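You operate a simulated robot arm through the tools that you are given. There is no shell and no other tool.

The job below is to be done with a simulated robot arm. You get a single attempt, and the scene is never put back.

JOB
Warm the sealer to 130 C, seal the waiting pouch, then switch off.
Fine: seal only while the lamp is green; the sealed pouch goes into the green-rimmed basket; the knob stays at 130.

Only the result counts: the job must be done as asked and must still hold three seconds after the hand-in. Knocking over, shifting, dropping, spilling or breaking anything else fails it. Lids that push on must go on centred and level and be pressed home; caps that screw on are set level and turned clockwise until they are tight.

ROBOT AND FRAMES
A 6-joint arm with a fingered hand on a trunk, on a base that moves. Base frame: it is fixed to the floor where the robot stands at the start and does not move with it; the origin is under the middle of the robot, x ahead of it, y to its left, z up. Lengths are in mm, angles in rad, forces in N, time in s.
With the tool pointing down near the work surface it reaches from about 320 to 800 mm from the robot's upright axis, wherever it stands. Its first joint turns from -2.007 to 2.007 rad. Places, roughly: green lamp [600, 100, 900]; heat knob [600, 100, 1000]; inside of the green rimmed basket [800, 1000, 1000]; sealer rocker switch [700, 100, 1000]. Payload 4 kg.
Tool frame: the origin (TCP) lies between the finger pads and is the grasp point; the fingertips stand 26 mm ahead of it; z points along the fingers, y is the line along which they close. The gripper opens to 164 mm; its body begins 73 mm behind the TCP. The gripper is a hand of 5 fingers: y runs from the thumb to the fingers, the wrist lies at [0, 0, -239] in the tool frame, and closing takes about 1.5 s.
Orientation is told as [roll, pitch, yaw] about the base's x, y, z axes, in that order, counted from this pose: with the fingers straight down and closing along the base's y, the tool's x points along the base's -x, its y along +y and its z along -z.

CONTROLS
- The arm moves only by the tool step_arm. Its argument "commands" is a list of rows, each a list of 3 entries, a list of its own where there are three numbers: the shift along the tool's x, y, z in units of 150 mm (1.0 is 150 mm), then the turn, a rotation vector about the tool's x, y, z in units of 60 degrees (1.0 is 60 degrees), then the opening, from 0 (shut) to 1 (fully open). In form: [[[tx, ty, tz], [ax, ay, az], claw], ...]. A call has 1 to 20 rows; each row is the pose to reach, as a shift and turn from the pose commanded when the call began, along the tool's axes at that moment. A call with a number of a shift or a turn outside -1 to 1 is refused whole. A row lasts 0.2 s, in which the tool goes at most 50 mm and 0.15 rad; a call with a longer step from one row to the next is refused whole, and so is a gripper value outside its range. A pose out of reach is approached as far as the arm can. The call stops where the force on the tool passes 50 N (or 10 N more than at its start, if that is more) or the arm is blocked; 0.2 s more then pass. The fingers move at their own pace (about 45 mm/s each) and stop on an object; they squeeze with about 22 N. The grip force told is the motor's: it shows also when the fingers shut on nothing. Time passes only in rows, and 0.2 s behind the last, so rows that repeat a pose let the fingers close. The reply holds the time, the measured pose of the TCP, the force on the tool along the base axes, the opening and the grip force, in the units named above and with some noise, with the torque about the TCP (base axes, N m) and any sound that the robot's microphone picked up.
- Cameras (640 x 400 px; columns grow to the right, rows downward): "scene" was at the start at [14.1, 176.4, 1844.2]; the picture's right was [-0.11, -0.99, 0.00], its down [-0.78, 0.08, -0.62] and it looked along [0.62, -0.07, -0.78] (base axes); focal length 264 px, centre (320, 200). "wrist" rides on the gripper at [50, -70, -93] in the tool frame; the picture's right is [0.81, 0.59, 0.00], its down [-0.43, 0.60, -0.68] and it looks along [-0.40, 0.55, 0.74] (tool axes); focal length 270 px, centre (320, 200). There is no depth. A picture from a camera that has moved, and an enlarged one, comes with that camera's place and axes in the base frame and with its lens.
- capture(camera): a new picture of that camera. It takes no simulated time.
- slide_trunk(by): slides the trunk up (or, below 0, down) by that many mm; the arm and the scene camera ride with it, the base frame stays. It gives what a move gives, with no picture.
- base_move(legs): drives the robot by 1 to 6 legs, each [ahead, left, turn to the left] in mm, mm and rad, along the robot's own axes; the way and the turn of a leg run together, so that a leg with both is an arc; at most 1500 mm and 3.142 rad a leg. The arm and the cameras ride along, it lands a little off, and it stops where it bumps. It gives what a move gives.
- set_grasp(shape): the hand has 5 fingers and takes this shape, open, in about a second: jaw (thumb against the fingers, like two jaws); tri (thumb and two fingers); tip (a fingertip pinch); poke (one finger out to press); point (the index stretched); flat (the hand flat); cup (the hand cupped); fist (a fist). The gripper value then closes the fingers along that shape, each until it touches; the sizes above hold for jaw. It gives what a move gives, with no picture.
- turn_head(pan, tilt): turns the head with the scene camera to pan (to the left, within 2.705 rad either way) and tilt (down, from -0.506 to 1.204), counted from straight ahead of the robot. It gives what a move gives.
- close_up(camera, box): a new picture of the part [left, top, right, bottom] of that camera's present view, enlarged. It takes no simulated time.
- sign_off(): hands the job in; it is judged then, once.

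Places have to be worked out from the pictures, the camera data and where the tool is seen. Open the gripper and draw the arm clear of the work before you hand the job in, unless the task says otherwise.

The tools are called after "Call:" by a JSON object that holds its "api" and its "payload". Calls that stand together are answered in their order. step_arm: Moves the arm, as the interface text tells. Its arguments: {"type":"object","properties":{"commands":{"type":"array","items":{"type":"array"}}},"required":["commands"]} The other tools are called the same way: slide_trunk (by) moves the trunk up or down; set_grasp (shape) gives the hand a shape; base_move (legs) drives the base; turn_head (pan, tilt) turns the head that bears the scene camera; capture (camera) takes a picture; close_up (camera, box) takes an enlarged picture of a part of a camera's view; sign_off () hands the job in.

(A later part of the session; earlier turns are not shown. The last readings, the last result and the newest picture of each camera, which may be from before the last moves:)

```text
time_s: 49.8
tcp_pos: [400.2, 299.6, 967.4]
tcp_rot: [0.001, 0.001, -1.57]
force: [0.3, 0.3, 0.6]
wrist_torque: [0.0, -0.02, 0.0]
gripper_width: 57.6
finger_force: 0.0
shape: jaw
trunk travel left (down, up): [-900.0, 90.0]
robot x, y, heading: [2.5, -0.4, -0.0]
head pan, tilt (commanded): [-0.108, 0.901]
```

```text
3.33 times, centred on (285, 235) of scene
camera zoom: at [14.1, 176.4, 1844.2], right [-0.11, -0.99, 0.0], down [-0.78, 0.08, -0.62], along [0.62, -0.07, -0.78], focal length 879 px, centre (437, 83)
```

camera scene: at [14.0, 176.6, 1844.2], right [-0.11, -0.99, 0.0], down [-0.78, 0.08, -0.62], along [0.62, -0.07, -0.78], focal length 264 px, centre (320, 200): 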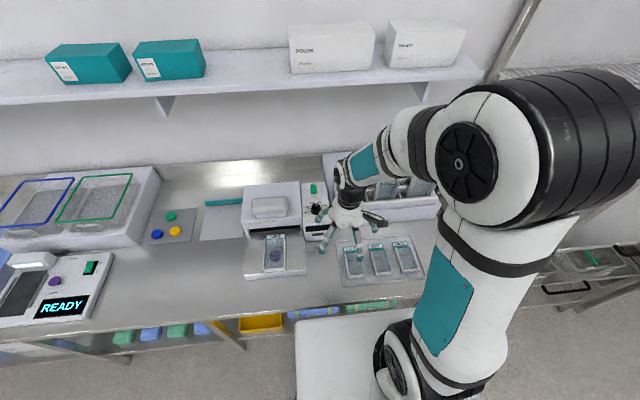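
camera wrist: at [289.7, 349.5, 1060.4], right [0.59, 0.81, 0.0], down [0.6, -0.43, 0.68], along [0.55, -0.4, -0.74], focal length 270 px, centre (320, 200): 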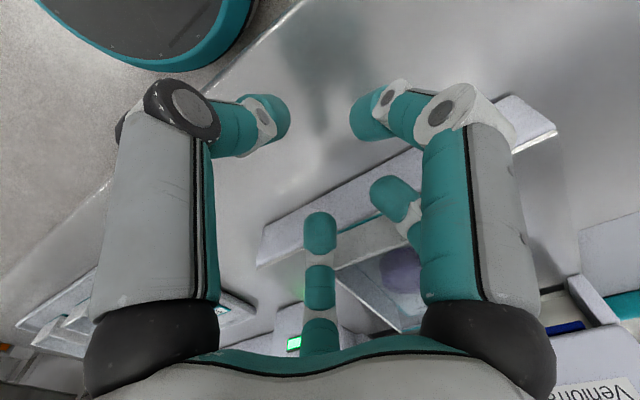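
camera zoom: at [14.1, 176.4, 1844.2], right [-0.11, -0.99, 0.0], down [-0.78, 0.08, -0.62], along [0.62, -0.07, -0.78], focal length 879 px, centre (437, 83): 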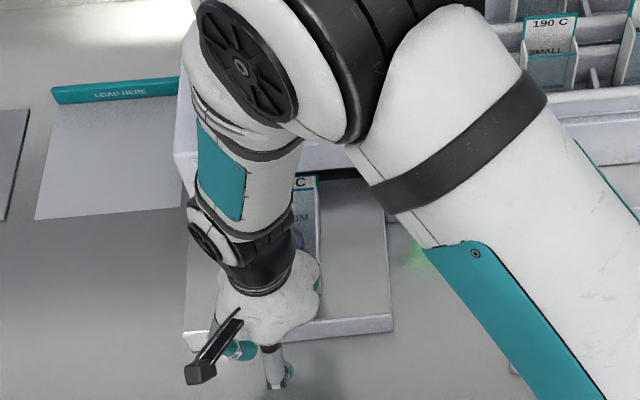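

The pouch is sliding straight with negligible force. I'll push 10 mm further in 2 mm steps and check.

Call:
{"api": "step_arm", "payload": {"commands": [[[0, 0.0133, 0], [0, 0, 0], 0.35], [[0, 0.0267, 0], [0, 0, 0], 0.35], [[0, 0.04, 0], [0, 0, 0], 0.35], [[0, 0.0533, 0], [0, 0, 0], 0.35], [[0, 0.0667, 0], [0, 0, 0], 0.35]]}}

Call:
{"api": "close_up", "payload": {"camera": "wrist", "box": [310, 180, 570, 360]}}

Call:
{"api": "close_up", "payload": {"camera": "scene", "box": [255, 195, 335, 275]}}

```text
time_s: 51.0
tcp_pos: [410.5, 299.2, 968.1]
tcp_rot: [0.001, 0.002, -1.572]
force: [-0.3, 0.6, 0.0]
wrist_torque: [-0.01, -0.03, 0.0]
gripper_width: 57.7
finger_force: 0.0
shape: jaw
trunk travel left (down, up): [-900.0, 90.0]
robot x, y, heading: [-1.5, 1.0, 0.001]
head pan, tilt (commanded): [-0.108, 0.901]
```

```text
2.22 times, centred on (440, 270) of wrist
camera zoom: at [339.2, 349.5, 1061.1], right [0.59, 0.81, 0.0], down [0.6, -0.43, 0.68], along [0.55, -0.4, -0.74], focal length 601 px, centre (53, 44)
```

zoom: 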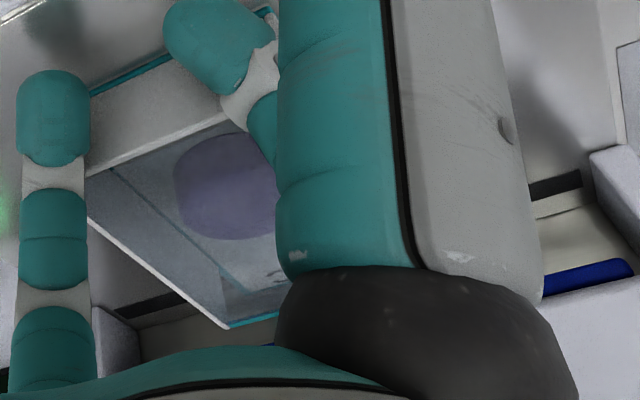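

```text
5.00 times, centred on (295, 235) of scene
camera zoom: at [14.1, 176.5, 1844.2], right [-0.11, -0.99, 0.0], down [-0.78, 0.08, -0.62], along [0.62, -0.07, -0.78], focal length 1319 px, centre (445, 25)
```

zoom: 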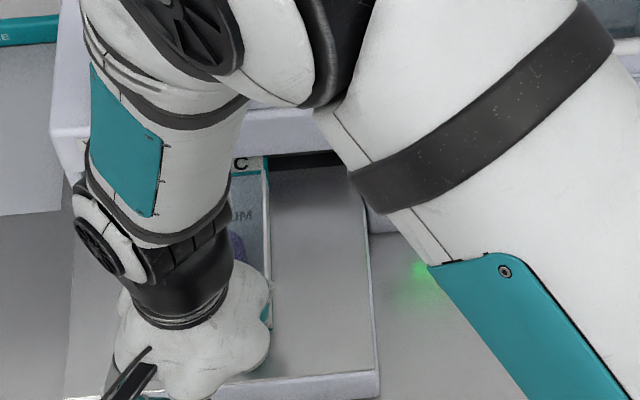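

The box walls now end near x≈583 and the header tip is near 618, so the header covers the heater strip. I'll push the last few millimetres gently to find the backstop.

Call:
{"api": "step_arm", "payload": {"commands": [[[0, 0.01, 0], [0, 0, 0], 0.35], [[0, 0.02, 0], [0, 0, 0], 0.35], [[0, 0.03, 0], [0, 0, 0], 0.35]]}}

Call:
{"api": "close_up", "payload": {"camera": "wrist", "box": [310, 180, 570, 360]}}

```text
time_s: 51.8
tcp_pos: [415.3, 298.9, 967.4]
tcp_rot: [0.0, -0.001, -1.572]
force: [-0.2, 0.0, 0.6]
wrist_torque: [0.02, -0.01, 0.0]
gripper_width: 57.5
finger_force: 0.1
shape: jaw
trunk travel left (down, up): [-900.0, 90.0]
robot x, y, heading: [1.8, 0.6, 0.002]
head pan, tilt (commanded): [-0.108, 0.901]
```

```text
2.22 times, centred on (440, 270) of wrist
camera zoom: at [344.1, 350.0, 1061.0], right [0.59, 0.81, 0.0], down [0.6, -0.43, 0.68], along [0.55, -0.4, -0.74], focal length 601 px, centre (53, 44)
```

zoom: 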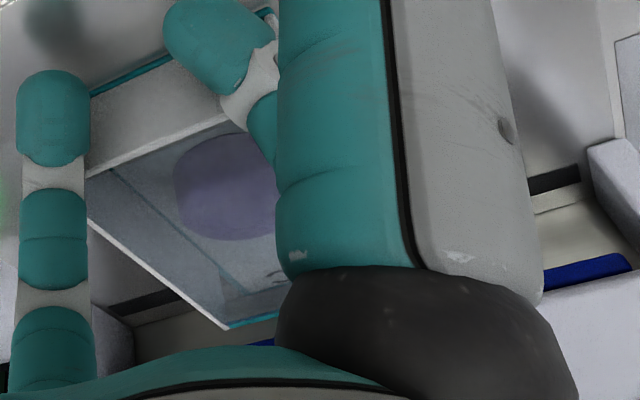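

There's still no stop force. I'll retreat and look at the slot from above again to judge the header position over the strip.

Call:
{"api": "step_arm", "payload": {"commands": [[[0, -0.1, 0], [0, 0, 0], 0.35], [[0, -0.2, 0], [0, 0, 0], 0.35], [[0, -0.2, -0.3], [0, 0, 0], 0.35], [[0, -0.2, -0.6], [0, 0, -0.12], 0.35], [[0, -0.15, -0.9], [0, 0, -0.24], 0.35], [[0, -0.12, -0.95], [0, 0, -0.36], 0.35], [[-0.02, -0.1, -0.95], [0, 0, -0.48], 0.35], [[-0.04, -0.1, -0.95], [0, 0, -0.6], 0.35], [[-0.04, -0.1, -0.95], [0, 0, -0.6], 0.35]]}}

Call:
{"api": "close_up", "payload": {"camera": "wrist", "box": [230, 80, 420, 290]}}

Call:
{"api": "close_up", "payload": {"camera": "wrist", "box": [230, 170, 420, 290]}}

```text
time_s: 53.8
tcp_pos: [399.2, 293.5, 1108.8]
tcp_rot: [0.001, 0.0, -0.94]
force: [-0.4, -0.4, 0.0]
wrist_torque: [0.02, -0.02, -0.01]
gripper_width: 57.6
finger_force: 0.1
shape: jaw
trunk travel left (down, up): [-900.0, 90.0]
robot x, y, heading: [-0.5, -1.7, -0.004]
head pan, tilt (commanded): [-0.108, 0.901]
```

```text
1.90 times, centred on (325, 185) of wrist
camera zoom: at [312.3, 293.6, 1203.1], right [0.0, 1.0, 0.0], down [0.74, 0.0, 0.68], along [0.68, 0.0, -0.74], focal length 515 px, centre (310, 229)
```

zoom: 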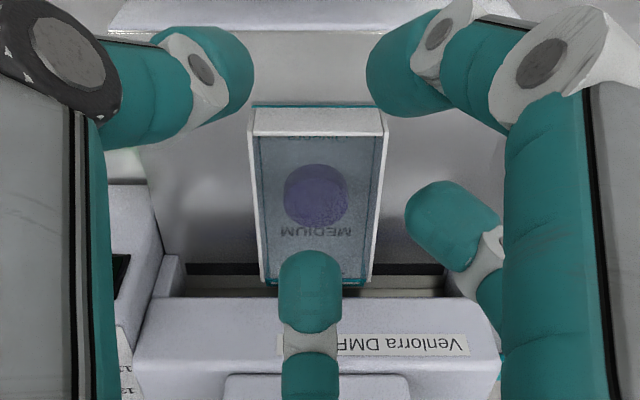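

```text
3.33 times, centred on (325, 230) of wrist
camera zoom: at [312.3, 293.6, 1203.1], right [0.0, 1.0, 0.0], down [0.74, 0.0, 0.68], along [0.68, 0.0, -0.74], focal length 901 px, centre (303, 100)
```

zoom: 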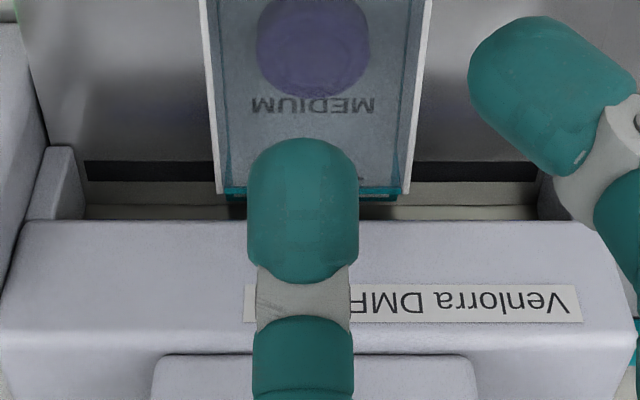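

The header end is at x≈620 and the strip spans 595–609, so the header sits squarely over the strip with the box clear of the jaw. The white pad above it (about x 583–640, y 229–364, top z≈1105) is the press plunger. I'll shut the hand, rise, and move above the pad.

Call:
{"api": "step_arm", "payload": {"commands": [[[0, 0, -0.25], [0, 0, 0], 0], [[0, 0, -0.5], [0, 0, 0], 0], [[-0.14, 0.19, -0.55], [0, 0, 0], 0], [[-0.28, 0.38, -0.55], [0, 0, 0], 0], [[-0.41, 0.576, -0.55], [0, 0, 0], 0]]}}

Call:
{"api": "step_arm", "payload": {"commands": [[[-0.14, 0.19, 0], [0, 0, -0.14], 0], [[-0.28, 0.38, 0], [0, 0, -0.28], 0], [[-0.41, 0.576, 0], [0, 0, -0.42], 0], [[-0.41, 0.576, 0], [0, 0, -0.56], 0], [[-0.41, 0.576, 0], [0, 0, -0.56], 0]]}}

Call:
{"api": "capture", "payload": {"camera": "wrist"}}

Call:
{"api": "close_up", "payload": {"camera": "scene", "box": [235, 165, 345, 285]}}

```text
time_s: 55.0
tcp_pos: [506.5, 296.5, 1192.4]
tcp_rot: [-0.003, 0.002, -0.942]
force: [0.3, 0.7, 0.8]
wrist_torque: [-0.02, 0.02, -0.03]
gripper_width: 0.0
finger_force: 22.3
shape: jaw
trunk travel left (down, up): [-900.0, 90.0]
robot x, y, heading: [-0.1, 0.2, 0.003]
head pan, tilt (commanded): [-0.108, 0.901]
```

```text
time_s: 56.2
tcp_pos: [611.9, 294.7, 1191.9]
tcp_rot: [0.0, 0.001, -0.353]
force: [0.2, 0.2, -0.3]
wrist_torque: [-0.01, 0.04, 0.01]
gripper_width: 0.0
finger_force: 21.7
shape: jaw
trunk travel left (down, up): [-900.0, 90.0]
robot x, y, heading: [-0.5, 4.9, 0.0]
head pan, tilt (commanded): [-0.108, 0.901]
```

```text
taken
camera wrist: at [539.2, 247.6, 1285.5], right [-0.56, 0.83, 0.0], down [0.61, 0.41, 0.68], along [0.56, 0.38, -0.74], focal length 270 px, centre (320, 200)
```

wrist: 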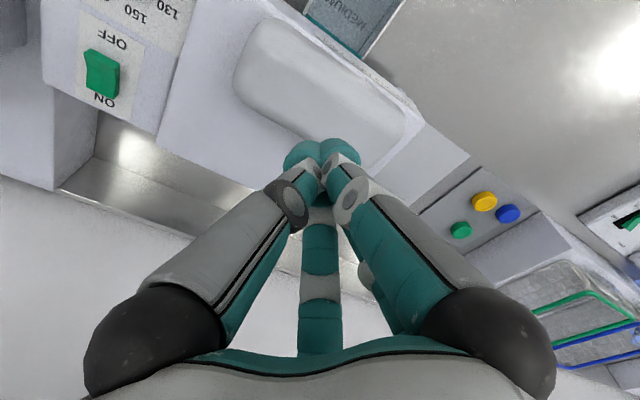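

```text
3.33 times, centred on (290, 225) of scene
camera zoom: at [15.1, 176.6, 1844.2], right [-0.11, -0.99, 0.0], down [-0.78, 0.08, -0.62], along [0.62, -0.07, -0.78], focal length 879 px, centre (420, 117)
```

zoom: 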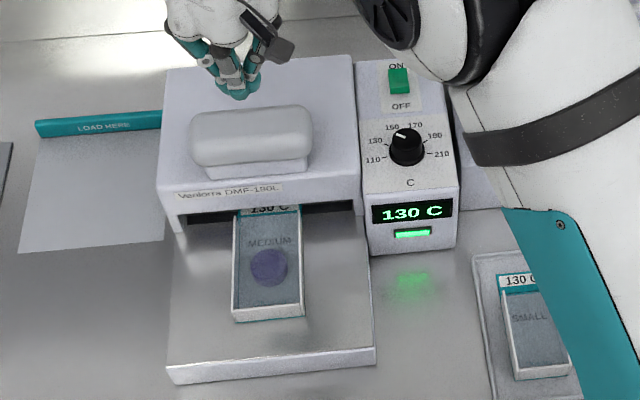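

The lamp is green at 130 C and the pad centre comes out at about [610, 299]. I'll come down to just above the pad, then press in small steps.

Call:
{"api": "step_arm", "payload": {"commands": [[[0.019, 0.014, 0.15], [0, 0, 0], 0], [[0.019, 0.014, 0.3], [0, 0, 0], 0], [[0.019, 0.014, 0.34], [0, 0, 0], 0], [[0.019, 0.014, 0.36], [0, 0, 0], 0], [[0.019, 0.014, 0.38], [0, 0, 0], 0], [[0.019, 0.014, 0.4], [0, 0, 0], 0], [[0.019, 0.014, 0.42], [0, 0, 0], 0]]}}

Call:
{"api": "close_up", "payload": {"camera": "scene", "box": [235, 165, 345, 285]}}

```text
time_s: 57.8
tcp_pos: [609.0, 298.0, 1130.6]
tcp_rot: [0.0, -0.001, -0.358]
force: [-0.7, -1.0, 2.0]
wrist_torque: [-0.02, 0.0, 0.03]
gripper_width: 0.0
finger_force: 22.2
shape: jaw
trunk travel left (down, up): [-900.0, 90.0]
robot x, y, heading: [-2.2, 0.3, -0.004]
head pan, tilt (commanded): [-0.108, 0.901]
```

```text
3.33 times, centred on (290, 225) of scene
camera zoom: at [13.9, 176.1, 1844.3], right [-0.11, -0.99, 0.0], down [-0.78, 0.08, -0.62], along [0.62, -0.07, -0.78], focal length 879 px, centre (420, 117)
```

zoom: 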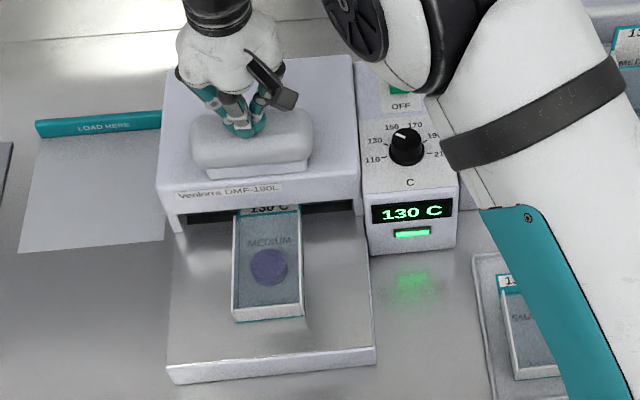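

Contact has just begun (2 N) with the lamp green. I'll press down now in 3 mm steps.

Call:
{"api": "step_arm", "payload": {"commands": [[[0, 0, 0.02], [0, 0, 0], 0], [[0, 0, 0.04], [0, 0, 0], 0], [[0, 0, 0.06], [0, 0, 0], 0], [[0, 0, 0.08], [0, 0, 0], 0], [[0, 0, 0.1], [0, 0, 0], 0], [[0, 0, 0.12], [0, 0, 0], 0]]}}

Call:
{"api": "close_up", "payload": {"camera": "scene", "box": [235, 165, 345, 285]}}

```text
time_s: 59.2
tcp_pos: [610.4, 297.2, 1112.9]
tcp_rot: [0.001, 0.0, -0.356]
force: [-0.1, -0.5, 6.3]
wrist_torque: [-0.02, -0.03, -0.02]
gripper_width: 0.0
finger_force: 21.9
shape: jaw
trunk travel left (down, up): [-900.0, 90.0]
robot x, y, heading: [2.8, -0.8, -0.002]
head pan, tilt (commanded): [-0.108, 0.901]
```

```text
3.33 times, centred on (290, 225) of scene
camera zoom: at [13.4, 175.9, 1844.3], right [-0.11, -0.99, 0.0], down [-0.78, 0.08, -0.62], along [0.62, -0.07, -0.78], focal length 879 px, centre (420, 117)
```

zoom: 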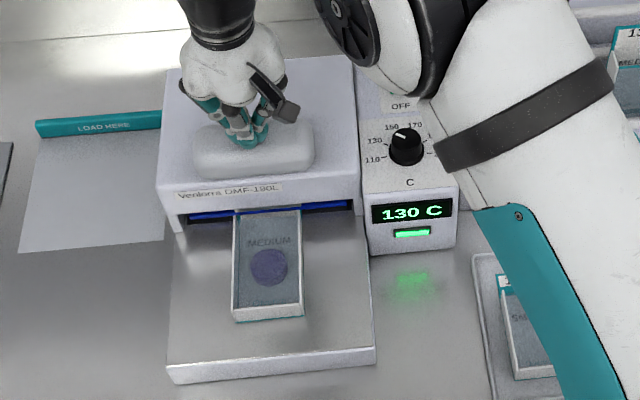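

The blue jaw is coming down over the header, and force is 6 N at about 18 mm of travel. I'll keep pressing until it bottoms.

Call:
{"api": "step_arm", "payload": {"commands": [[[0, 0, 0.02], [0, 0, 0], 0], [[0, 0, 0.04], [0, 0, 0], 0], [[0, 0, 0.06], [0, 0, 0], 0], [[0, 0, 0.08], [0, 0, 0], 0]]}}

Call:
{"api": "close_up", "payload": {"camera": "scene", "box": [235, 165, 345, 285]}}

```text
time_s: 60.3
tcp_pos: [610.5, 300.3, 1108.0]
tcp_rot: [0.009, -0.009, -0.356]
force: [-8.1, -4.4, 23.4]
wrist_torque: [-0.19, 0.51, 0.04]
gripper_width: 0.0
finger_force: 21.7
shape: jaw
trunk travel left (down, up): [-900.0, 90.0]
robot x, y, heading: [2.3, -3.7, 0.001]
head pan, tilt (commanded): [-0.108, 0.901]
stopped in row 4: the force on the tool passed its limit at 52 N (the readings are from after the stop); the commanded pose is now the measured one
```

```text
3.33 times, centred on (290, 225) of scene
camera zoom: at [10.0, 174.7, 1844.3], right [-0.11, -0.99, 0.0], down [-0.78, 0.08, -0.62], along [0.62, -0.07, -0.78], focal length 879 px, centre (420, 117)
```

zoom: 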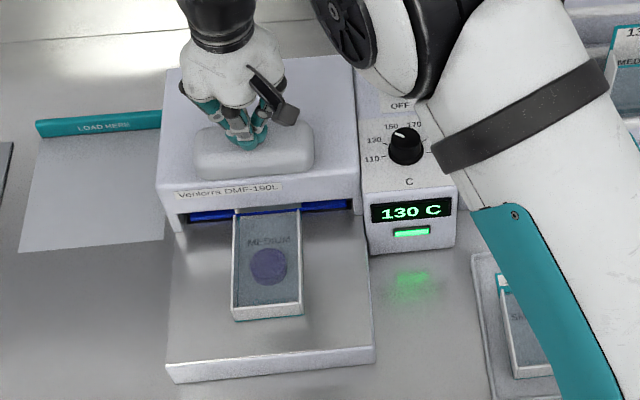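

It bottomed at about 23 mm of travel and still carries 23 N. I'll zoom to see whether the jaw is closed on the header, and hold for a dwell.

Call:
{"api": "close_up", "payload": {"camera": "scene", "box": [260, 205, 315, 240]}}

Call:
{"api": "step_arm", "payload": {"commands": [[[0, 0, 0.005], [0, 0, 0], 0], [[0, 0, 0.005], [0, 0, 0], 0], [[0, 0, 0.005], [0, 0, 0], 0], [[0, 0, 0.005], [0, 0, 0], 0], [[0, 0, 0.005], [0, 0, 0], 0], [[0, 0, 0.005], [0, 0, 0], 0], [[0, 0, 0.005], [0, 0, 0], 0], [[0, 0, 0.005], [0, 0, 0], 0], [[0, 0, 0.005], [0, 0, 0], 0], [[0, 0, 0.005], [0, 0, 0], 0]]}}

Call:
{"api": "close_up", "payload": {"camera": "scene", "box": [235, 165, 345, 285]}}

```text
11.43 times, centred on (288, 222) of scene
camera zoom: at [10.0, 174.7, 1844.3], right [-0.11, -0.99, 0.0], down [-0.78, 0.08, -0.62], along [0.62, -0.07, -0.78], focal length 3015 px, centre (691, -57)
```

zoom: 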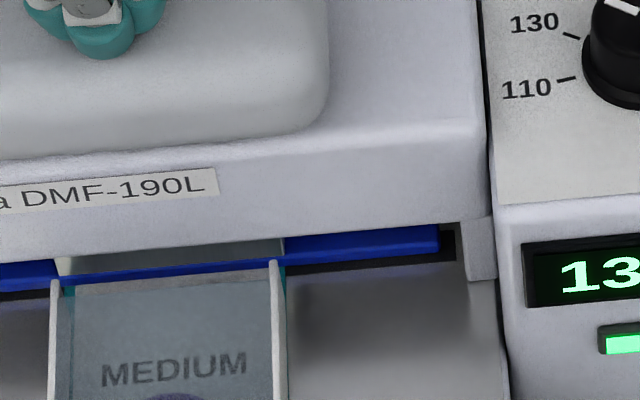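

```text
time_s: 62.5
tcp_pos: [609.3, 298.3, 1107.5]
tcp_rot: [0.011, -0.012, -0.354]
force: [-4.4, -2.3, 43.6]
wrist_torque: [-0.17, 0.5, 0.07]
gripper_width: 0.1
finger_force: 22.1
shape: jaw
trunk travel left (down, up): [-900.0, 90.0]
robot x, y, heading: [-1.1, -2.8, -0.002]
head pan, tilt (commanded): [-0.108, 0.901]
```

```text
3.33 times, centred on (290, 225) of scene
camera zoom: at [8.4, 173.5, 1844.6], right [-0.11, -0.99, 0.0], down [-0.78, 0.09, -0.62], along [0.62, -0.07, -0.78], focal length 879 px, centre (420, 117)
```

zoom: 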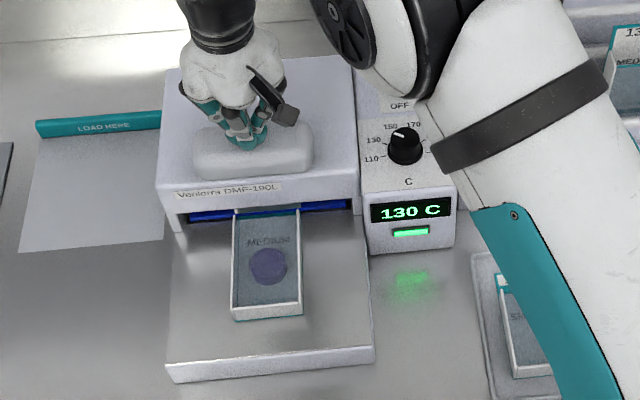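

Force is steady at 44 N with the lamp green. I'll enlarge the jaw area to see what state the pouch mouth is in.

Call:
{"api": "close_up", "payload": {"camera": "scene", "box": [258, 220, 298, 240]}}

Call:
{"api": "capture", "payload": {"camera": "wrist"}}

```text
16.00 times, centred on (278, 230) of scene
camera zoom: at [8.4, 173.5, 1844.6], right [-0.11, -0.99, 0.0], down [-0.78, 0.09, -0.62], along [0.62, -0.07, -0.78], focal length 4221 px, centre (992, -280)
```

zoom: 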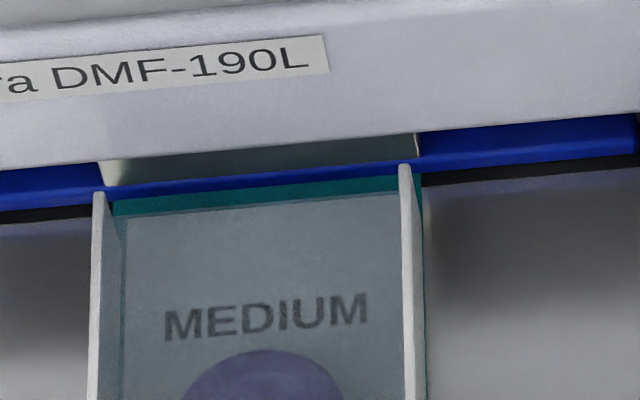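

```text
taken
camera wrist: at [536.2, 251.0, 1199.5], right [-0.55, 0.83, 0.0], down [0.6, 0.4, 0.69], along [0.57, 0.38, -0.73], focal length 270 px, centre (320, 200)
```

wrist: 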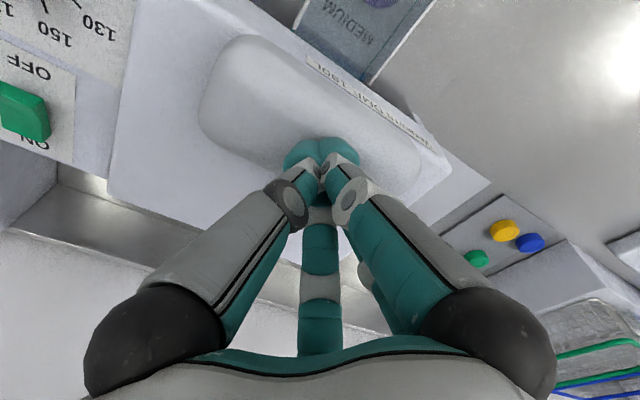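

A whitish band the width of the header now shows at the jaw line, which looks like the seal. I'll raise the hand straight up and inspect the pouch mouth.

Call:
{"api": "step_arm", "payload": {"commands": [[[0, 0, -0.03], [0, 0, 0], 0], [[0, 0, -0.1], [0, 0, 0], 0], [[0, 0, -0.2], [0, 0, 0], 0], [[0, 0, -0.4], [0, 0, 0], 0], [[0, 0, -0.6], [0, 0, 0], 0], [[0, 0, -0.6], [0, 0, 0], 0]]}}

Call:
{"api": "close_up", "payload": {"camera": "scene", "box": [258, 215, 306, 245]}}

Call:
{"api": "close_up", "payload": {"camera": "scene", "box": [235, 165, 345, 285]}}

```text
time_s: 63.9
tcp_pos: [610.5, 300.9, 1193.3]
tcp_rot: [0.006, -0.006, -0.357]
force: [0.1, 0.3, 0.4]
wrist_torque: [0.0, 0.04, -0.02]
gripper_width: 0.0
finger_force: 21.9
shape: jaw
trunk travel left (down, up): [-900.0, 90.0]
robot x, y, heading: [-0.4, -2.4, 0.0]
head pan, tilt (commanded): [-0.108, 0.901]
```

```text
13.33 times, centred on (282, 230) of scene
camera zoom: at [14.5, 176.6, 1844.1], right [-0.11, -0.99, 0.0], down [-0.78, 0.08, -0.62], along [0.62, -0.07, -0.78], focal length 3517 px, centre (827, -200)
```

zoom: 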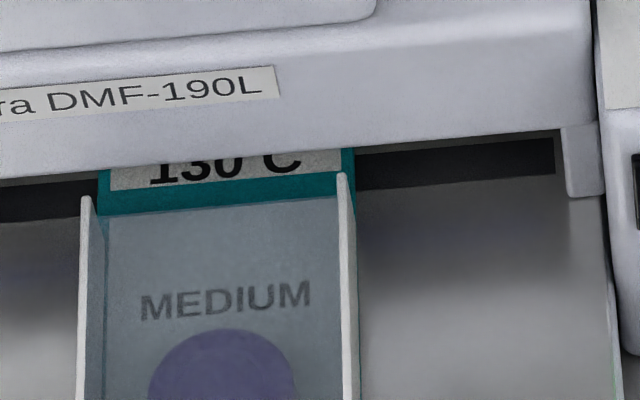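

```text
3.33 times, centred on (290, 225) of scene
camera zoom: at [14.5, 176.6, 1844.1], right [-0.11, -0.99, 0.0], down [-0.78, 0.08, -0.62], along [0.62, -0.07, -0.78], focal length 879 px, centre (420, 117)
```

zoom: 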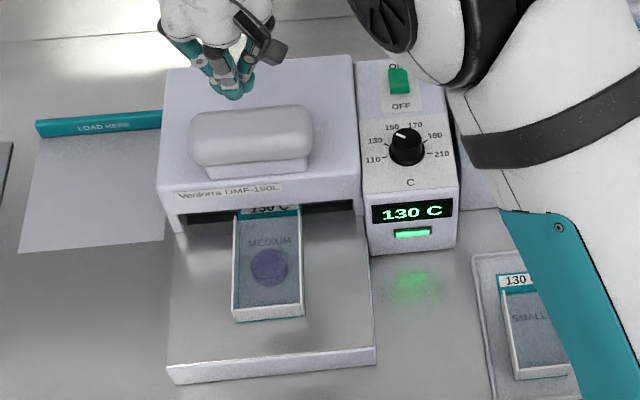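

The jaw has lifted and the pouch sits as before. I can't yet see the seal line because it's under the lip. I'll swing the wrist camera over the pouch to see how it's built before choosing a grip to draw it out.

Call:
{"api": "step_arm", "payload": {"commands": [[[0.3, -0.1, -0.1], [0, 0, 0], 0.35], [[0.6, -0.2, -0.1], [0, 0, 0], 0.35], [[0.9, -0.3, -0.1], [0, 0, 0], 0.35], [[0.9, -0.3, 0.1], [0, 0, 0], 0.35], [[0.9, -0.3, 0.3], [0, 0, 0], 0.35]]}}

Call:
{"api": "capture", "payload": {"camera": "wrist"}}

Call:
{"api": "close_up", "payload": {"camera": "scene", "box": [250, 205, 320, 275]}}

```text
time_s: 65.1
tcp_pos: [469.6, 304.7, 1147.9]
tcp_rot: [0.006, -0.007, -0.355]
force: [0.4, 0.2, -0.2]
wrist_torque: [0.0, 0.0, -0.02]
gripper_width: 57.0
finger_force: 0.2
shape: jaw
trunk travel left (down, up): [-900.0, 90.0]
robot x, y, heading: [-3.2, -0.0, -0.002]
head pan, tilt (commanded): [-0.108, 0.901]
```

```text
taken
camera wrist: at [395.7, 257.4, 1241.2], right [-0.55, 0.83, 0.0], down [0.61, 0.4, 0.68], along [0.57, 0.38, -0.73], focal length 270 px, centre (320, 200)
```

wrist: 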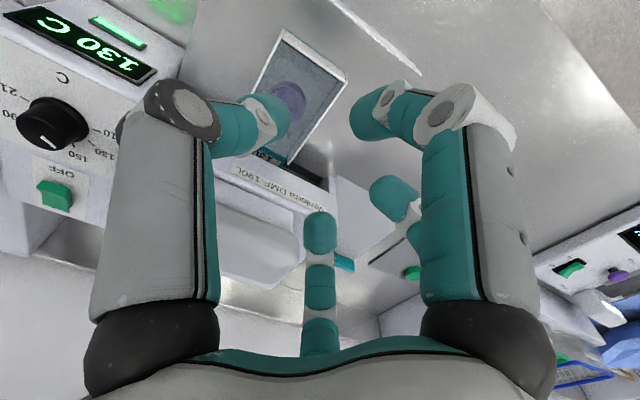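

```text
5.71 times, centred on (285, 240) of scene
camera zoom: at [13.6, 176.5, 1844.2], right [-0.11, -0.99, 0.0], down [-0.78, 0.08, -0.62], along [0.62, -0.07, -0.78], focal length 1507 px, centre (520, -29)
```

zoom: 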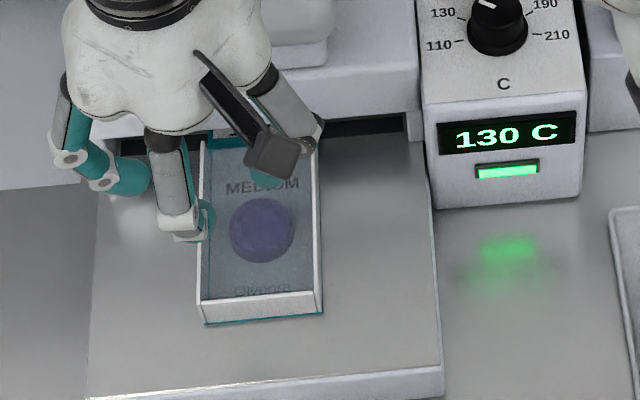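

Call:
{"api": "close_up", "payload": {"camera": "wrist", "box": [230, 20, 370, 180]}}

Call:
{"api": "close_up", "payload": {"camera": "scene", "box": [268, 225, 312, 268]}}

```text
2.50 times, centred on (300, 100) of wrist
camera zoom: at [395.7, 257.4, 1241.2], right [-0.55, 0.83, 0.0], down [0.61, 0.4, 0.68], along [0.57, 0.38, -0.73], focal length 676 px, centre (370, 450)
```

zoom: 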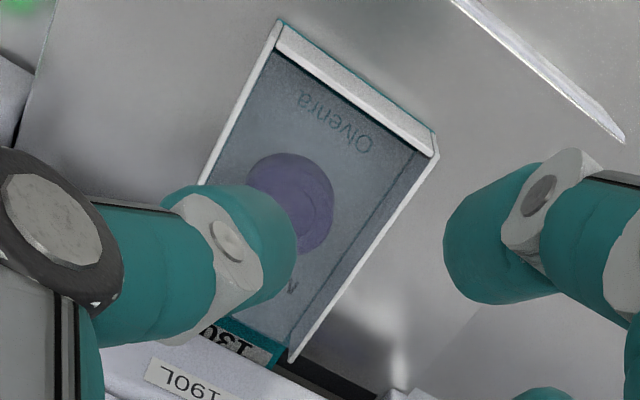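

```text
9.30 times, centred on (290, 246) of scene
camera zoom: at [13.6, 176.5, 1844.2], right [-0.11, -0.99, 0.0], down [-0.78, 0.08, -0.62], along [0.62, -0.07, -0.78], focal length 2454 px, centre (599, -233)
```

zoom: 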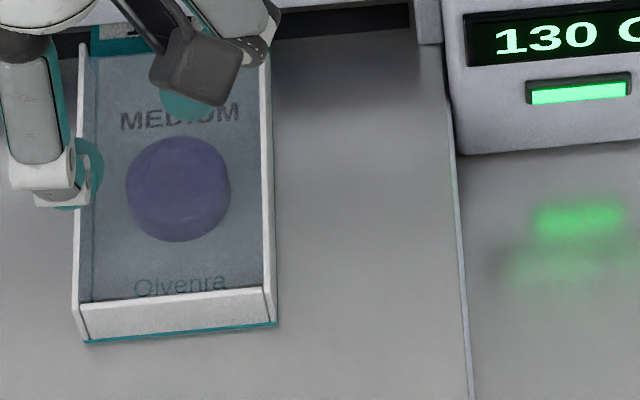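

The pouch is a 28 mm tall box with a tinted film on top. It's too close to the sealer to grip straight away without a splayed finger entering the slot. I'll rest the closed fingertips on the film and draw the pouch back by friction, first lowering to just above it.

Call:
{"api": "step_arm", "payload": {"commands": [[[-0.06, 0.006, 0.22], [0, 0, 0], 0], [[-0.12, 0.012, 0.45], [0, 0, 0], 0], [[-0.18, 0.018, 0.68], [0, 0, 0], 0], [[-0.24, 0.025, 0.9], [0, 0, 0], 0], [[-0.24, 0.025, 0.967], [0, 0, 0], 0], [[-0.24, 0.025, 0.967], [0, 0, 0], 0]]}}

Call:
{"api": "close_up", "payload": {"camera": "scene", "box": [240, 195, 330, 275]}}

Call:
{"api": "capture", "payload": {"camera": "wrist"}}

```text
time_s: 66.5
tcp_pos: [505.3, 296.8, 1002.6]
tcp_rot: [0.008, -0.005, -0.356]
force: [0.1, -0.4, -0.3]
wrist_torque: [0.01, 0.01, 0.01]
gripper_width: 0.0
finger_force: 22.1
shape: jaw
trunk travel left (down, up): [-900.0, 90.0]
robot x, y, heading: [0.8, 3.2, 0.005]
head pan, tilt (commanded): [-0.108, 0.901]
```

```text
5.00 times, centred on (285, 235) of scene
camera zoom: at [14.3, 176.4, 1844.2], right [-0.11, -0.99, 0.0], down [-0.78, 0.08, -0.62], along [0.62, -0.07, -0.78], focal length 1319 px, centre (495, 25)
```

zoom: 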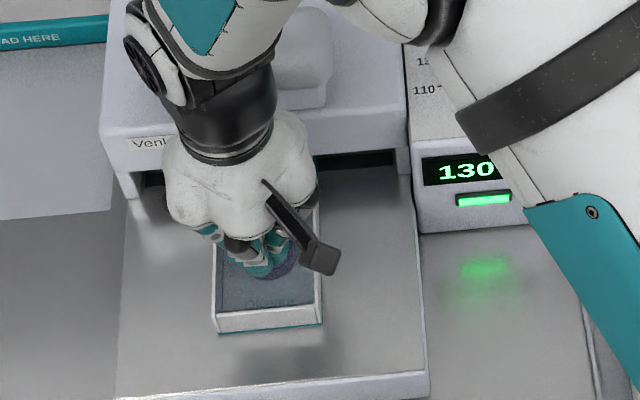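

```text
taken
camera wrist: at [432.2, 249.8, 1095.5], right [-0.55, 0.83, 0.0], down [0.61, 0.4, 0.68], along [0.57, 0.38, -0.73], focal length 270 px, centre (320, 200)
```

wrist: 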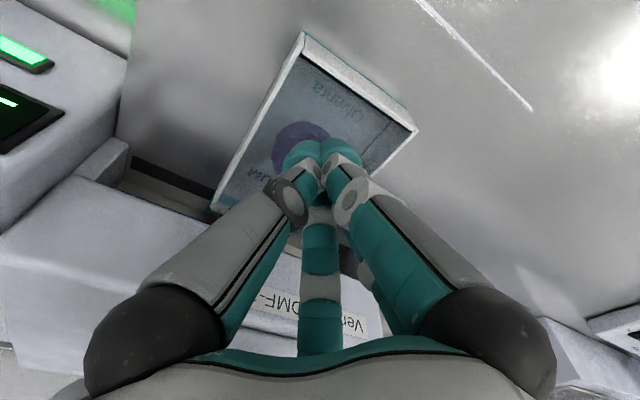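

I'll lower in 2 mm steps until the fingertips just touch the film.

Call:
{"api": "step_arm", "payload": {"commands": [[[0, 0, 0.0267], [0, 0, 0], 0], [[0, 0, 0.0533], [0, 0, 0], 0], [[0, 0, 0.08], [0, 0, 0], 0], [[0, 0, 0.1067], [0, 0, 0], 0], [[0, 0, 0.12], [0, 0, 0], 0]]}}

```text
time_s: 67.7
tcp_pos: [509.1, 300.2, 991.6]
tcp_rot: [0.017, -0.012, -0.357]
force: [-5.2, -3.0, 29.2]
wrist_torque: [-0.09, 0.42, 0.0]
gripper_width: 0.0
finger_force: 22.4
shape: jaw
trunk travel left (down, up): [-900.0, 90.0]
robot x, y, heading: [-0.1, -0.1, -0.0]
head pan, tilt (commanded): [-0.108, 0.901]
stopped in row 5: the force on the tool passed its limit at 53 N (the readings are from after the stop); the commanded pose is now the measured one
```

The film is stiff, with contact at tip height ≈965 and 29 N showing. I'll ease up 2 mm to lighten the press and drag toward me in small steps.

Call:
{"api": "step_arm", "payload": {"commands": [[[0, 0, -0.012], [0, 0, 0], 0], [[0.036, -0.013, -0.012], [0, 0, 0], 0], [[0.072, -0.026, -0.012], [0, 0, 0], 0], [[0.108, -0.04, -0.012], [0, 0, 0], 0], [[0.144, -0.053, -0.012], [0, 0, 0], 0]]}}

Call:
{"api": "close_up", "payload": {"camera": "scene", "box": [240, 195, 330, 275]}}

```text
time_s: 68.9
tcp_pos: [485.6, 298.9, 991.4]
tcp_rot: [0.018, -0.012, -0.356]
force: [7.0, -0.6, 37.7]
wrist_torque: [-0.03, -0.17, -0.01]
gripper_width: 0.1
finger_force: 22.2
shape: jaw
trunk travel left (down, up): [-900.0, 90.0]
robot x, y, heading: [-3.1, -0.6, 0.002]
head pan, tilt (commanded): [-0.108, 0.901]
```

```text
5.00 times, centred on (285, 235) of scene
camera zoom: at [12.0, 174.5, 1844.7], right [-0.11, -0.99, 0.0], down [-0.78, 0.08, -0.62], along [0.62, -0.07, -0.78], focal length 1319 px, centre (495, 25)
```

zoom: 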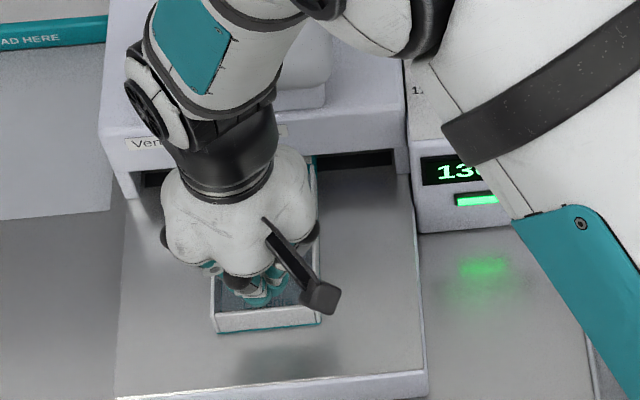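

The fingertips slid over the film at about 7 N and the pouch stayed put, so friction dragging won't work. I'll rise and switch to the tri shape. At this yaw the thumb and one finger oppose each other near the pouch's near end, and the spare fingers stay clear of the slot.

Call:
{"api": "step_arm", "payload": {"commands": [[[0.144, -0.053, -0.1], [0, 0, 0], 0], [[0.144, -0.053, -0.4], [0, 0, 0], 0], [[0.144, -0.053, -0.5], [0, 0, 0], 0]]}}

Call:
{"api": "set_grasp", "payload": {"shape": "tri"}}

Call:
{"api": "capture", "payload": {"camera": "wrist"}}

Call:
{"api": "close_up", "payload": {"camera": "scene", "box": [230, 185, 330, 285]}}

```text
time_s: 69.7
tcp_pos: [461.3, 298.1, 1063.1]
tcp_rot: [0.01, -0.009, -0.356]
force: [-0.9, -0.1, 0.8]
wrist_torque: [-0.03, 0.01, 0.01]
gripper_width: 0.0
finger_force: 21.8
shape: jaw
trunk travel left (down, up): [-900.0, 90.0]
robot x, y, heading: [1.7, 0.7, -0.001]
head pan, tilt (commanded): [-0.108, 0.901]
```

```text
time_s: 70.6
tcp_pos: [461.2, 297.8, 1063.5]
tcp_rot: [0.013, -0.01, -0.357]
force: [0.3, -0.4, 0.3]
wrist_torque: [0.01, -0.02, 0.01]
gripper_width: 163.8
finger_force: 0.1
shape: tri
trunk travel left (down, up): [-900.0, 90.0]
robot x, y, heading: [1.9, -1.9, -0.003]
head pan, tilt (commanded): [-0.108, 0.901]
```

```text
taken
camera wrist: at [388.0, 249.9, 1156.3], right [-0.55, 0.83, 0.0], down [0.6, 0.4, 0.69], along [0.57, 0.38, -0.73], focal length 270 px, centre (320, 200)
```

wrist: 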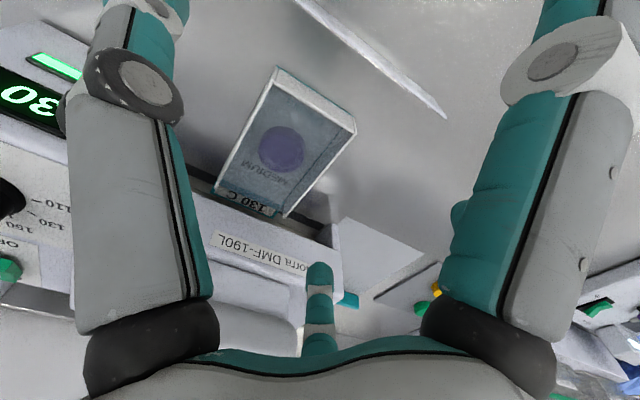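

```text
4.00 times, centred on (280, 235) of scene
camera zoom: at [14.1, 176.4, 1844.2], right [-0.11, -0.99, 0.0], down [-0.78, 0.08, -0.62], along [0.62, -0.07, -0.78], focal length 1055 px, centre (480, 60)
```

zoom: 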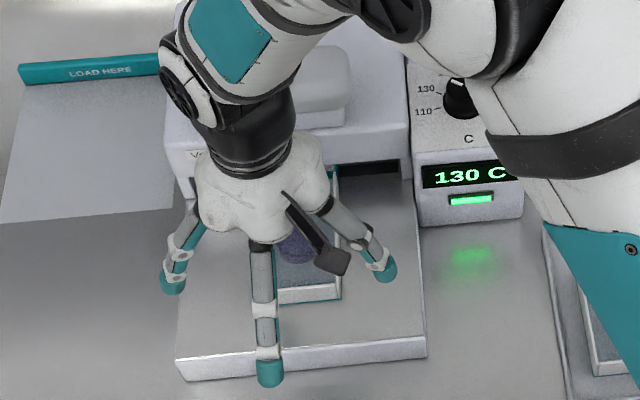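

The header is visible here, so I'll zoom in on it to look for a seal line and read the pouch's exact position.

Call:
{"api": "close_up", "payload": {"camera": "wrist", "box": [195, 160, 335, 240]}}

Call:
{"api": "close_up", "payload": {"camera": "wrist", "box": [200, 50, 380, 230]}}

```text
4.57 times, centred on (265, 200) of wrist
camera zoom: at [388.0, 249.9, 1156.3], right [-0.55, 0.83, 0.0], down [0.6, 0.4, 0.69], along [0.57, 0.38, -0.73], focal length 1236 px, centre (571, 200)
```

zoom: 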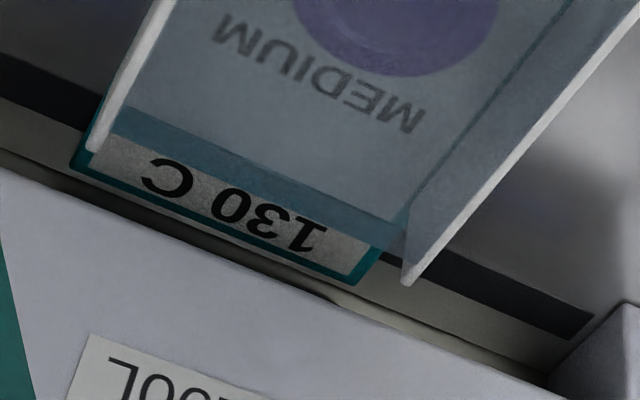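

```text
2.22 times, centred on (290, 140) of wrist
camera zoom: at [388.0, 249.9, 1156.3], right [-0.55, 0.83, 0.0], down [0.6, 0.4, 0.69], along [0.57, 0.38, -0.73], focal length 601 px, centre (387, 333)
```

zoom: 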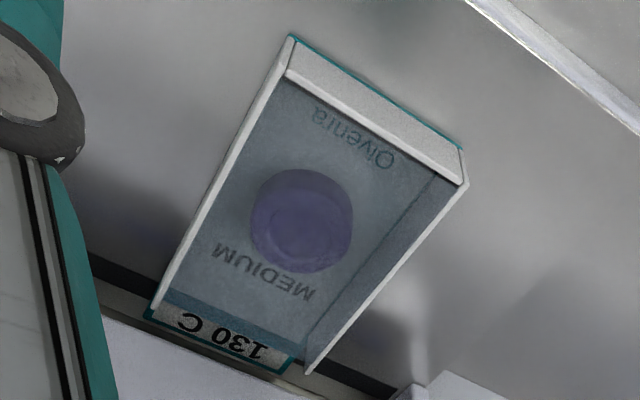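

No seal band is obvious yet, so I need the pouch out to judge. I'll position the open tri hand at x≈490 over the pouch's near half and lower it to wall height.

Call:
{"api": "step_arm", "payload": {"commands": [[[-0.087, 0.043, 0], [0, 0, 0], 1], [[-0.174, 0.086, 0.05], [0, 0, 0], 1], [[-0.174, 0.086, 0.25], [0, 0, 0], 1], [[-0.174, 0.086, 0.4], [0, 0, 0], 1], [[-0.174, 0.086, 0.5], [0, 0, 0], 1], [[-0.174, 0.086, 0.58], [0, 0, 0], 1], [[-0.174, 0.086, 0.63], [0, 0, 0], 1]]}}

Call:
{"api": "capture", "payload": {"camera": "wrist"}}

Call:
{"api": "close_up", "payload": {"camera": "scene", "box": [230, 185, 330, 285]}}

```text
time_s: 71.7
tcp_pos: [485.9, 307.9, 1015.6]
tcp_rot: [0.019, -0.018, -0.348]
force: [-27.2, 7.6, 39.3]
wrist_torque: [-3.66, -4.57, -1.74]
gripper_width: 164.0
finger_force: 0.1
shape: tri
trunk travel left (down, up): [-900.0, 90.0]
robot x, y, heading: [0.8, 0.6, 0.005]
head pan, tilt (commanded): [-0.108, 0.901]
stopped in row 5: the force on the tool passed its limit at 68 N (the readings are from after the stop); the commanded pose is now the measured one
```

```text
taken
camera wrist: at [410.3, 259.9, 1107.2], right [-0.56, 0.83, 0.0], down [0.59, 0.4, 0.7], along [0.58, 0.39, -0.72], focal length 270 px, centre (320, 200)
```

wrist: 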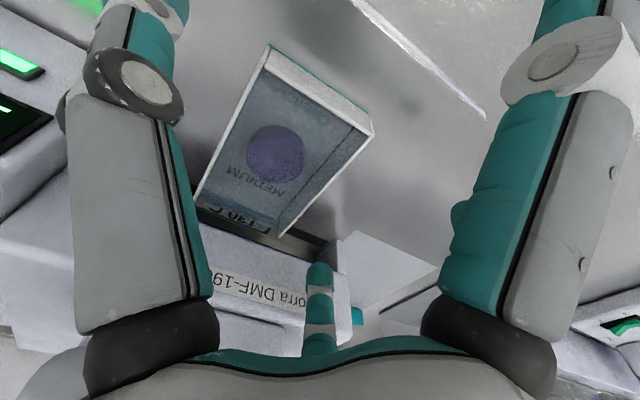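

```text
4.00 times, centred on (280, 235) of scene
camera zoom: at [4.1, 175.4, 1845.1], right [-0.1, -0.99, 0.0], down [-0.78, 0.08, -0.63], along [0.62, -0.06, -0.78], focal length 1055 px, centre (480, 60)
```

zoom: 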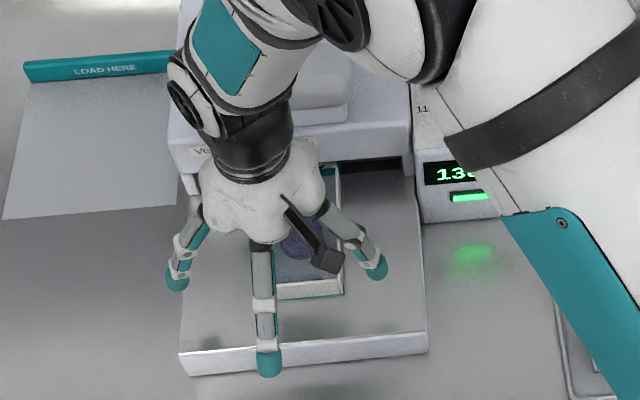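

A splayed finger has met the sealer's top front edge, at about 140 mm from the hand axis. I'll lift straight off at once and check nothing has shifted.

Call:
{"api": "step_arm", "payload": {"commands": [[[0.02, 0, -0.1], [0, 0, 0], 1], [[0.04, -0.02, -0.3], [0, 0, 0], 1], [[0.1, -0.04, -0.5], [0, 0, 0], 1], [[0.2, -0.08, -0.7], [0, 0, 0], 1], [[0.2, -0.08, -0.7], [0, 0, 0], 1]]}}

Call:
{"api": "close_up", "payload": {"camera": "scene", "box": [220, 165, 340, 285]}}

Call:
{"api": "capture", "payload": {"camera": "scene"}}

```text
time_s: 72.9
tcp_pos: [457.8, 305.9, 1114.0]
tcp_rot: [0.018, -0.011, -0.351]
force: [-0.4, 0.2, 0.3]
wrist_torque: [0.01, 0.01, -0.01]
gripper_width: 164.1
finger_force: 0.1
shape: tri
trunk travel left (down, up): [-900.0, 90.0]
robot x, y, heading: [0.0, -1.5, 0.003]
head pan, tilt (commanded): [-0.108, 0.901]
```

```text
3.33 times, centred on (280, 225) of scene
camera zoom: at [14.1, 177.4, 1844.1], right [-0.1, -0.99, 0.0], down [-0.78, 0.08, -0.62], along [0.62, -0.07, -0.78], focal length 879 px, centre (453, 117)
```

zoom: 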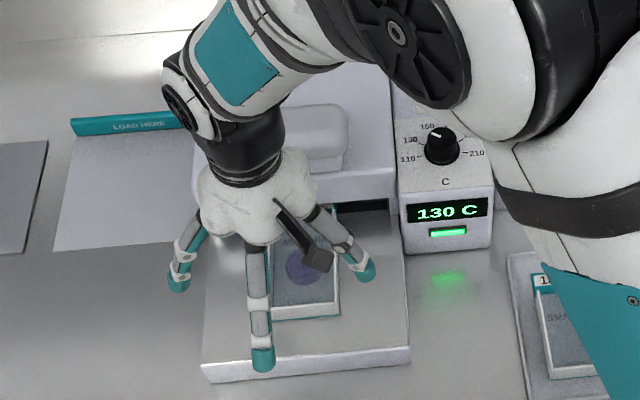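

```text
taken
camera scene: at [14.1, 177.4, 1844.1], right [-0.1, -0.99, 0.0], down [-0.78, 0.08, -0.62], along [0.62, -0.07, -0.78], focal length 264 px, centre (320, 200)
```

scene: 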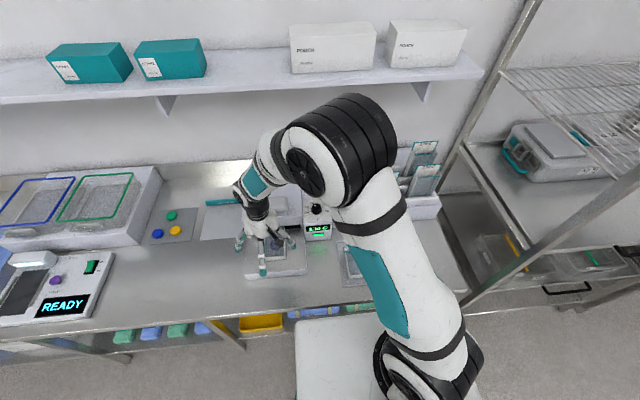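

The sealer and panel look unmoved and the lamp is still green. In the jaw shape at about -18° yaw the five fingers are mirror-symmetric about the pouch's axis: two pairs straddle the side walls and the fifth stays in front of the near end. I'll use that and hover over the pouch to check alignment.

Call:
{"api": "set_grasp", "payload": {"shape": "jaw"}}

Call:
{"api": "step_arm", "payload": {"commands": [[[-0.08, 0.007, 0.1], [0.007, 0.001, -0.012], 1], [[-0.16, 0.014, 0.2], [0.014, 0.003, -0.024], 1], [[-0.236, 0.02, 0.3], [0.02, 0.004, -0.035], 1], [[-0.236, 0.02, 0.38], [0.02, 0.004, -0.035], 1], [[-0.236, 0.02, 0.38], [0.02, 0.004, -0.035], 1]]}}

Call:
{"api": "capture", "payload": {"camera": "wrist"}}

Call:
{"api": "close_up", "payload": {"camera": "scene", "box": [230, 185, 330, 285]}}

```text
time_s: 73.8
tcp_pos: [458.8, 304.5, 1113.9]
tcp_rot: [0.017, -0.015, -0.35]
force: [0.3, 0.4, 0.1]
wrist_torque: [0.0, 0.01, -0.03]
gripper_width: 164.1
finger_force: 0.0
shape: jaw
trunk travel left (down, up): [-900.0, 90.0]
robot x, y, heading: [-2.2, -1.9, 0.002]
head pan, tilt (commanded): [-0.108, 0.901]
```

```text
time_s: 75.0
tcp_pos: [492.5, 294.7, 1058.0]
tcp_rot: [-0.004, -0.01, -0.316]
force: [0.0, 0.2, -1.2]
wrist_torque: [0.01, -0.01, -0.01]
gripper_width: 164.0
finger_force: 0.0
shape: jaw
trunk travel left (down, up): [-900.0, 90.0]
robot x, y, heading: [-3.5, 1.7, 0.002]
head pan, tilt (commanded): [-0.108, 0.901]
```

```text
taken
camera wrist: at [420.2, 245.6, 1151.6], right [-0.59, 0.81, -0.01], down [0.59, 0.44, 0.68], along [0.55, 0.39, -0.73], focal length 270 px, centre (320, 200)
```

wrist: 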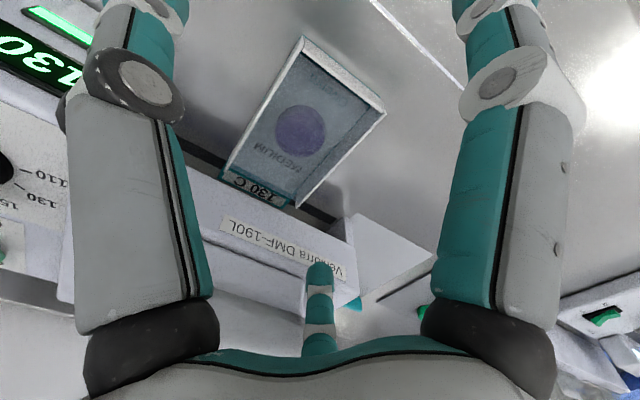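

```text
4.00 times, centred on (280, 235) of scene
camera zoom: at [13.0, 176.8, 1844.2], right [-0.1, -0.99, 0.0], down [-0.78, 0.08, -0.62], along [0.62, -0.07, -0.78], focal length 1055 px, centre (480, 60)
```

zoom: 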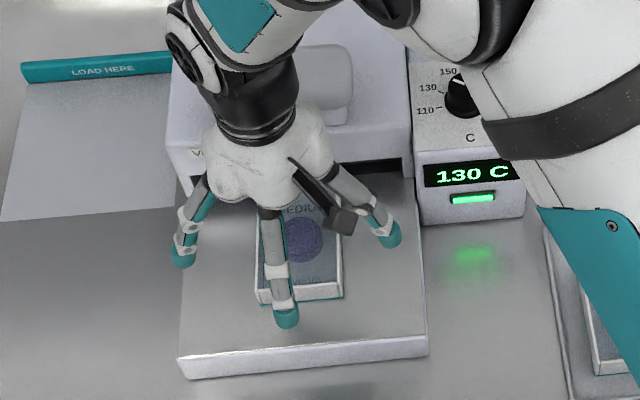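

Finger A's tip measures about [567, 351], which clears the housing face at 591 and the pouch walls on each side. I'll descend to wall height.

Call:
{"api": "step_arm", "payload": {"commands": [[[0, 0.005, 0.1], [0, 0, 0], 1], [[0, 0.005, 0.2], [0, 0, 0], 1], [[0, 0.005, 0.3], [0, 0, 0], 1], [[0, 0.005, 0.4], [0, 0, 0], 1], [[0, 0.005, 0.5], [0, 0, 0], 1], [[0, 0.005, 0.59], [0, 0, 0], 1], [[0, 0.005, 0.59], [0, 0, 0], 1]]}}

Call:
{"api": "capture", "payload": {"camera": "wrist"}}

Call:
{"api": "close_up", "payload": {"camera": "scene", "box": [230, 185, 330, 285]}}

```text
time_s: 76.6
tcp_pos: [492.6, 296.4, 969.7]
tcp_rot: [-0.004, -0.01, -0.314]
force: [1.1, -0.3, 0.3]
wrist_torque: [-0.02, 0.03, -0.02]
gripper_width: 164.2
finger_force: 0.1
shape: jaw
trunk travel left (down, up): [-900.0, 90.0]
robot x, y, heading: [0.2, 2.5, 0.004]
head pan, tilt (commanded): [-0.108, 0.901]
```

```text
taken
camera wrist: at [421.5, 246.8, 1063.1], right [-0.59, 0.81, -0.01], down [0.59, 0.44, 0.68], along [0.55, 0.39, -0.73], focal length 270 px, centre (320, 200)
```

wrist: 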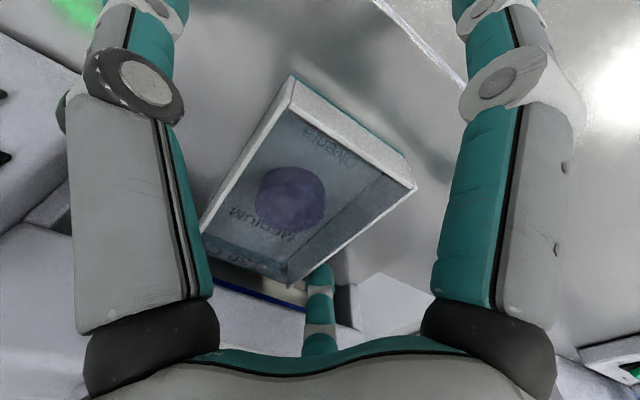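

```text
4.00 times, centred on (280, 235) of scene
camera zoom: at [12.7, 176.8, 1844.2], right [-0.1, -0.99, 0.0], down [-0.78, 0.08, -0.62], along [0.62, -0.07, -0.78], focal length 1055 px, centre (480, 60)
```

zoom: 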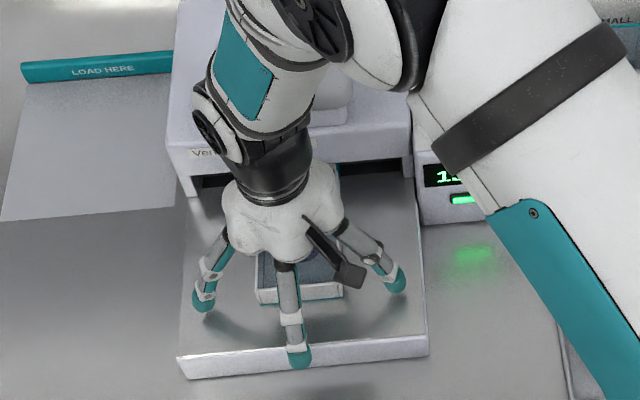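

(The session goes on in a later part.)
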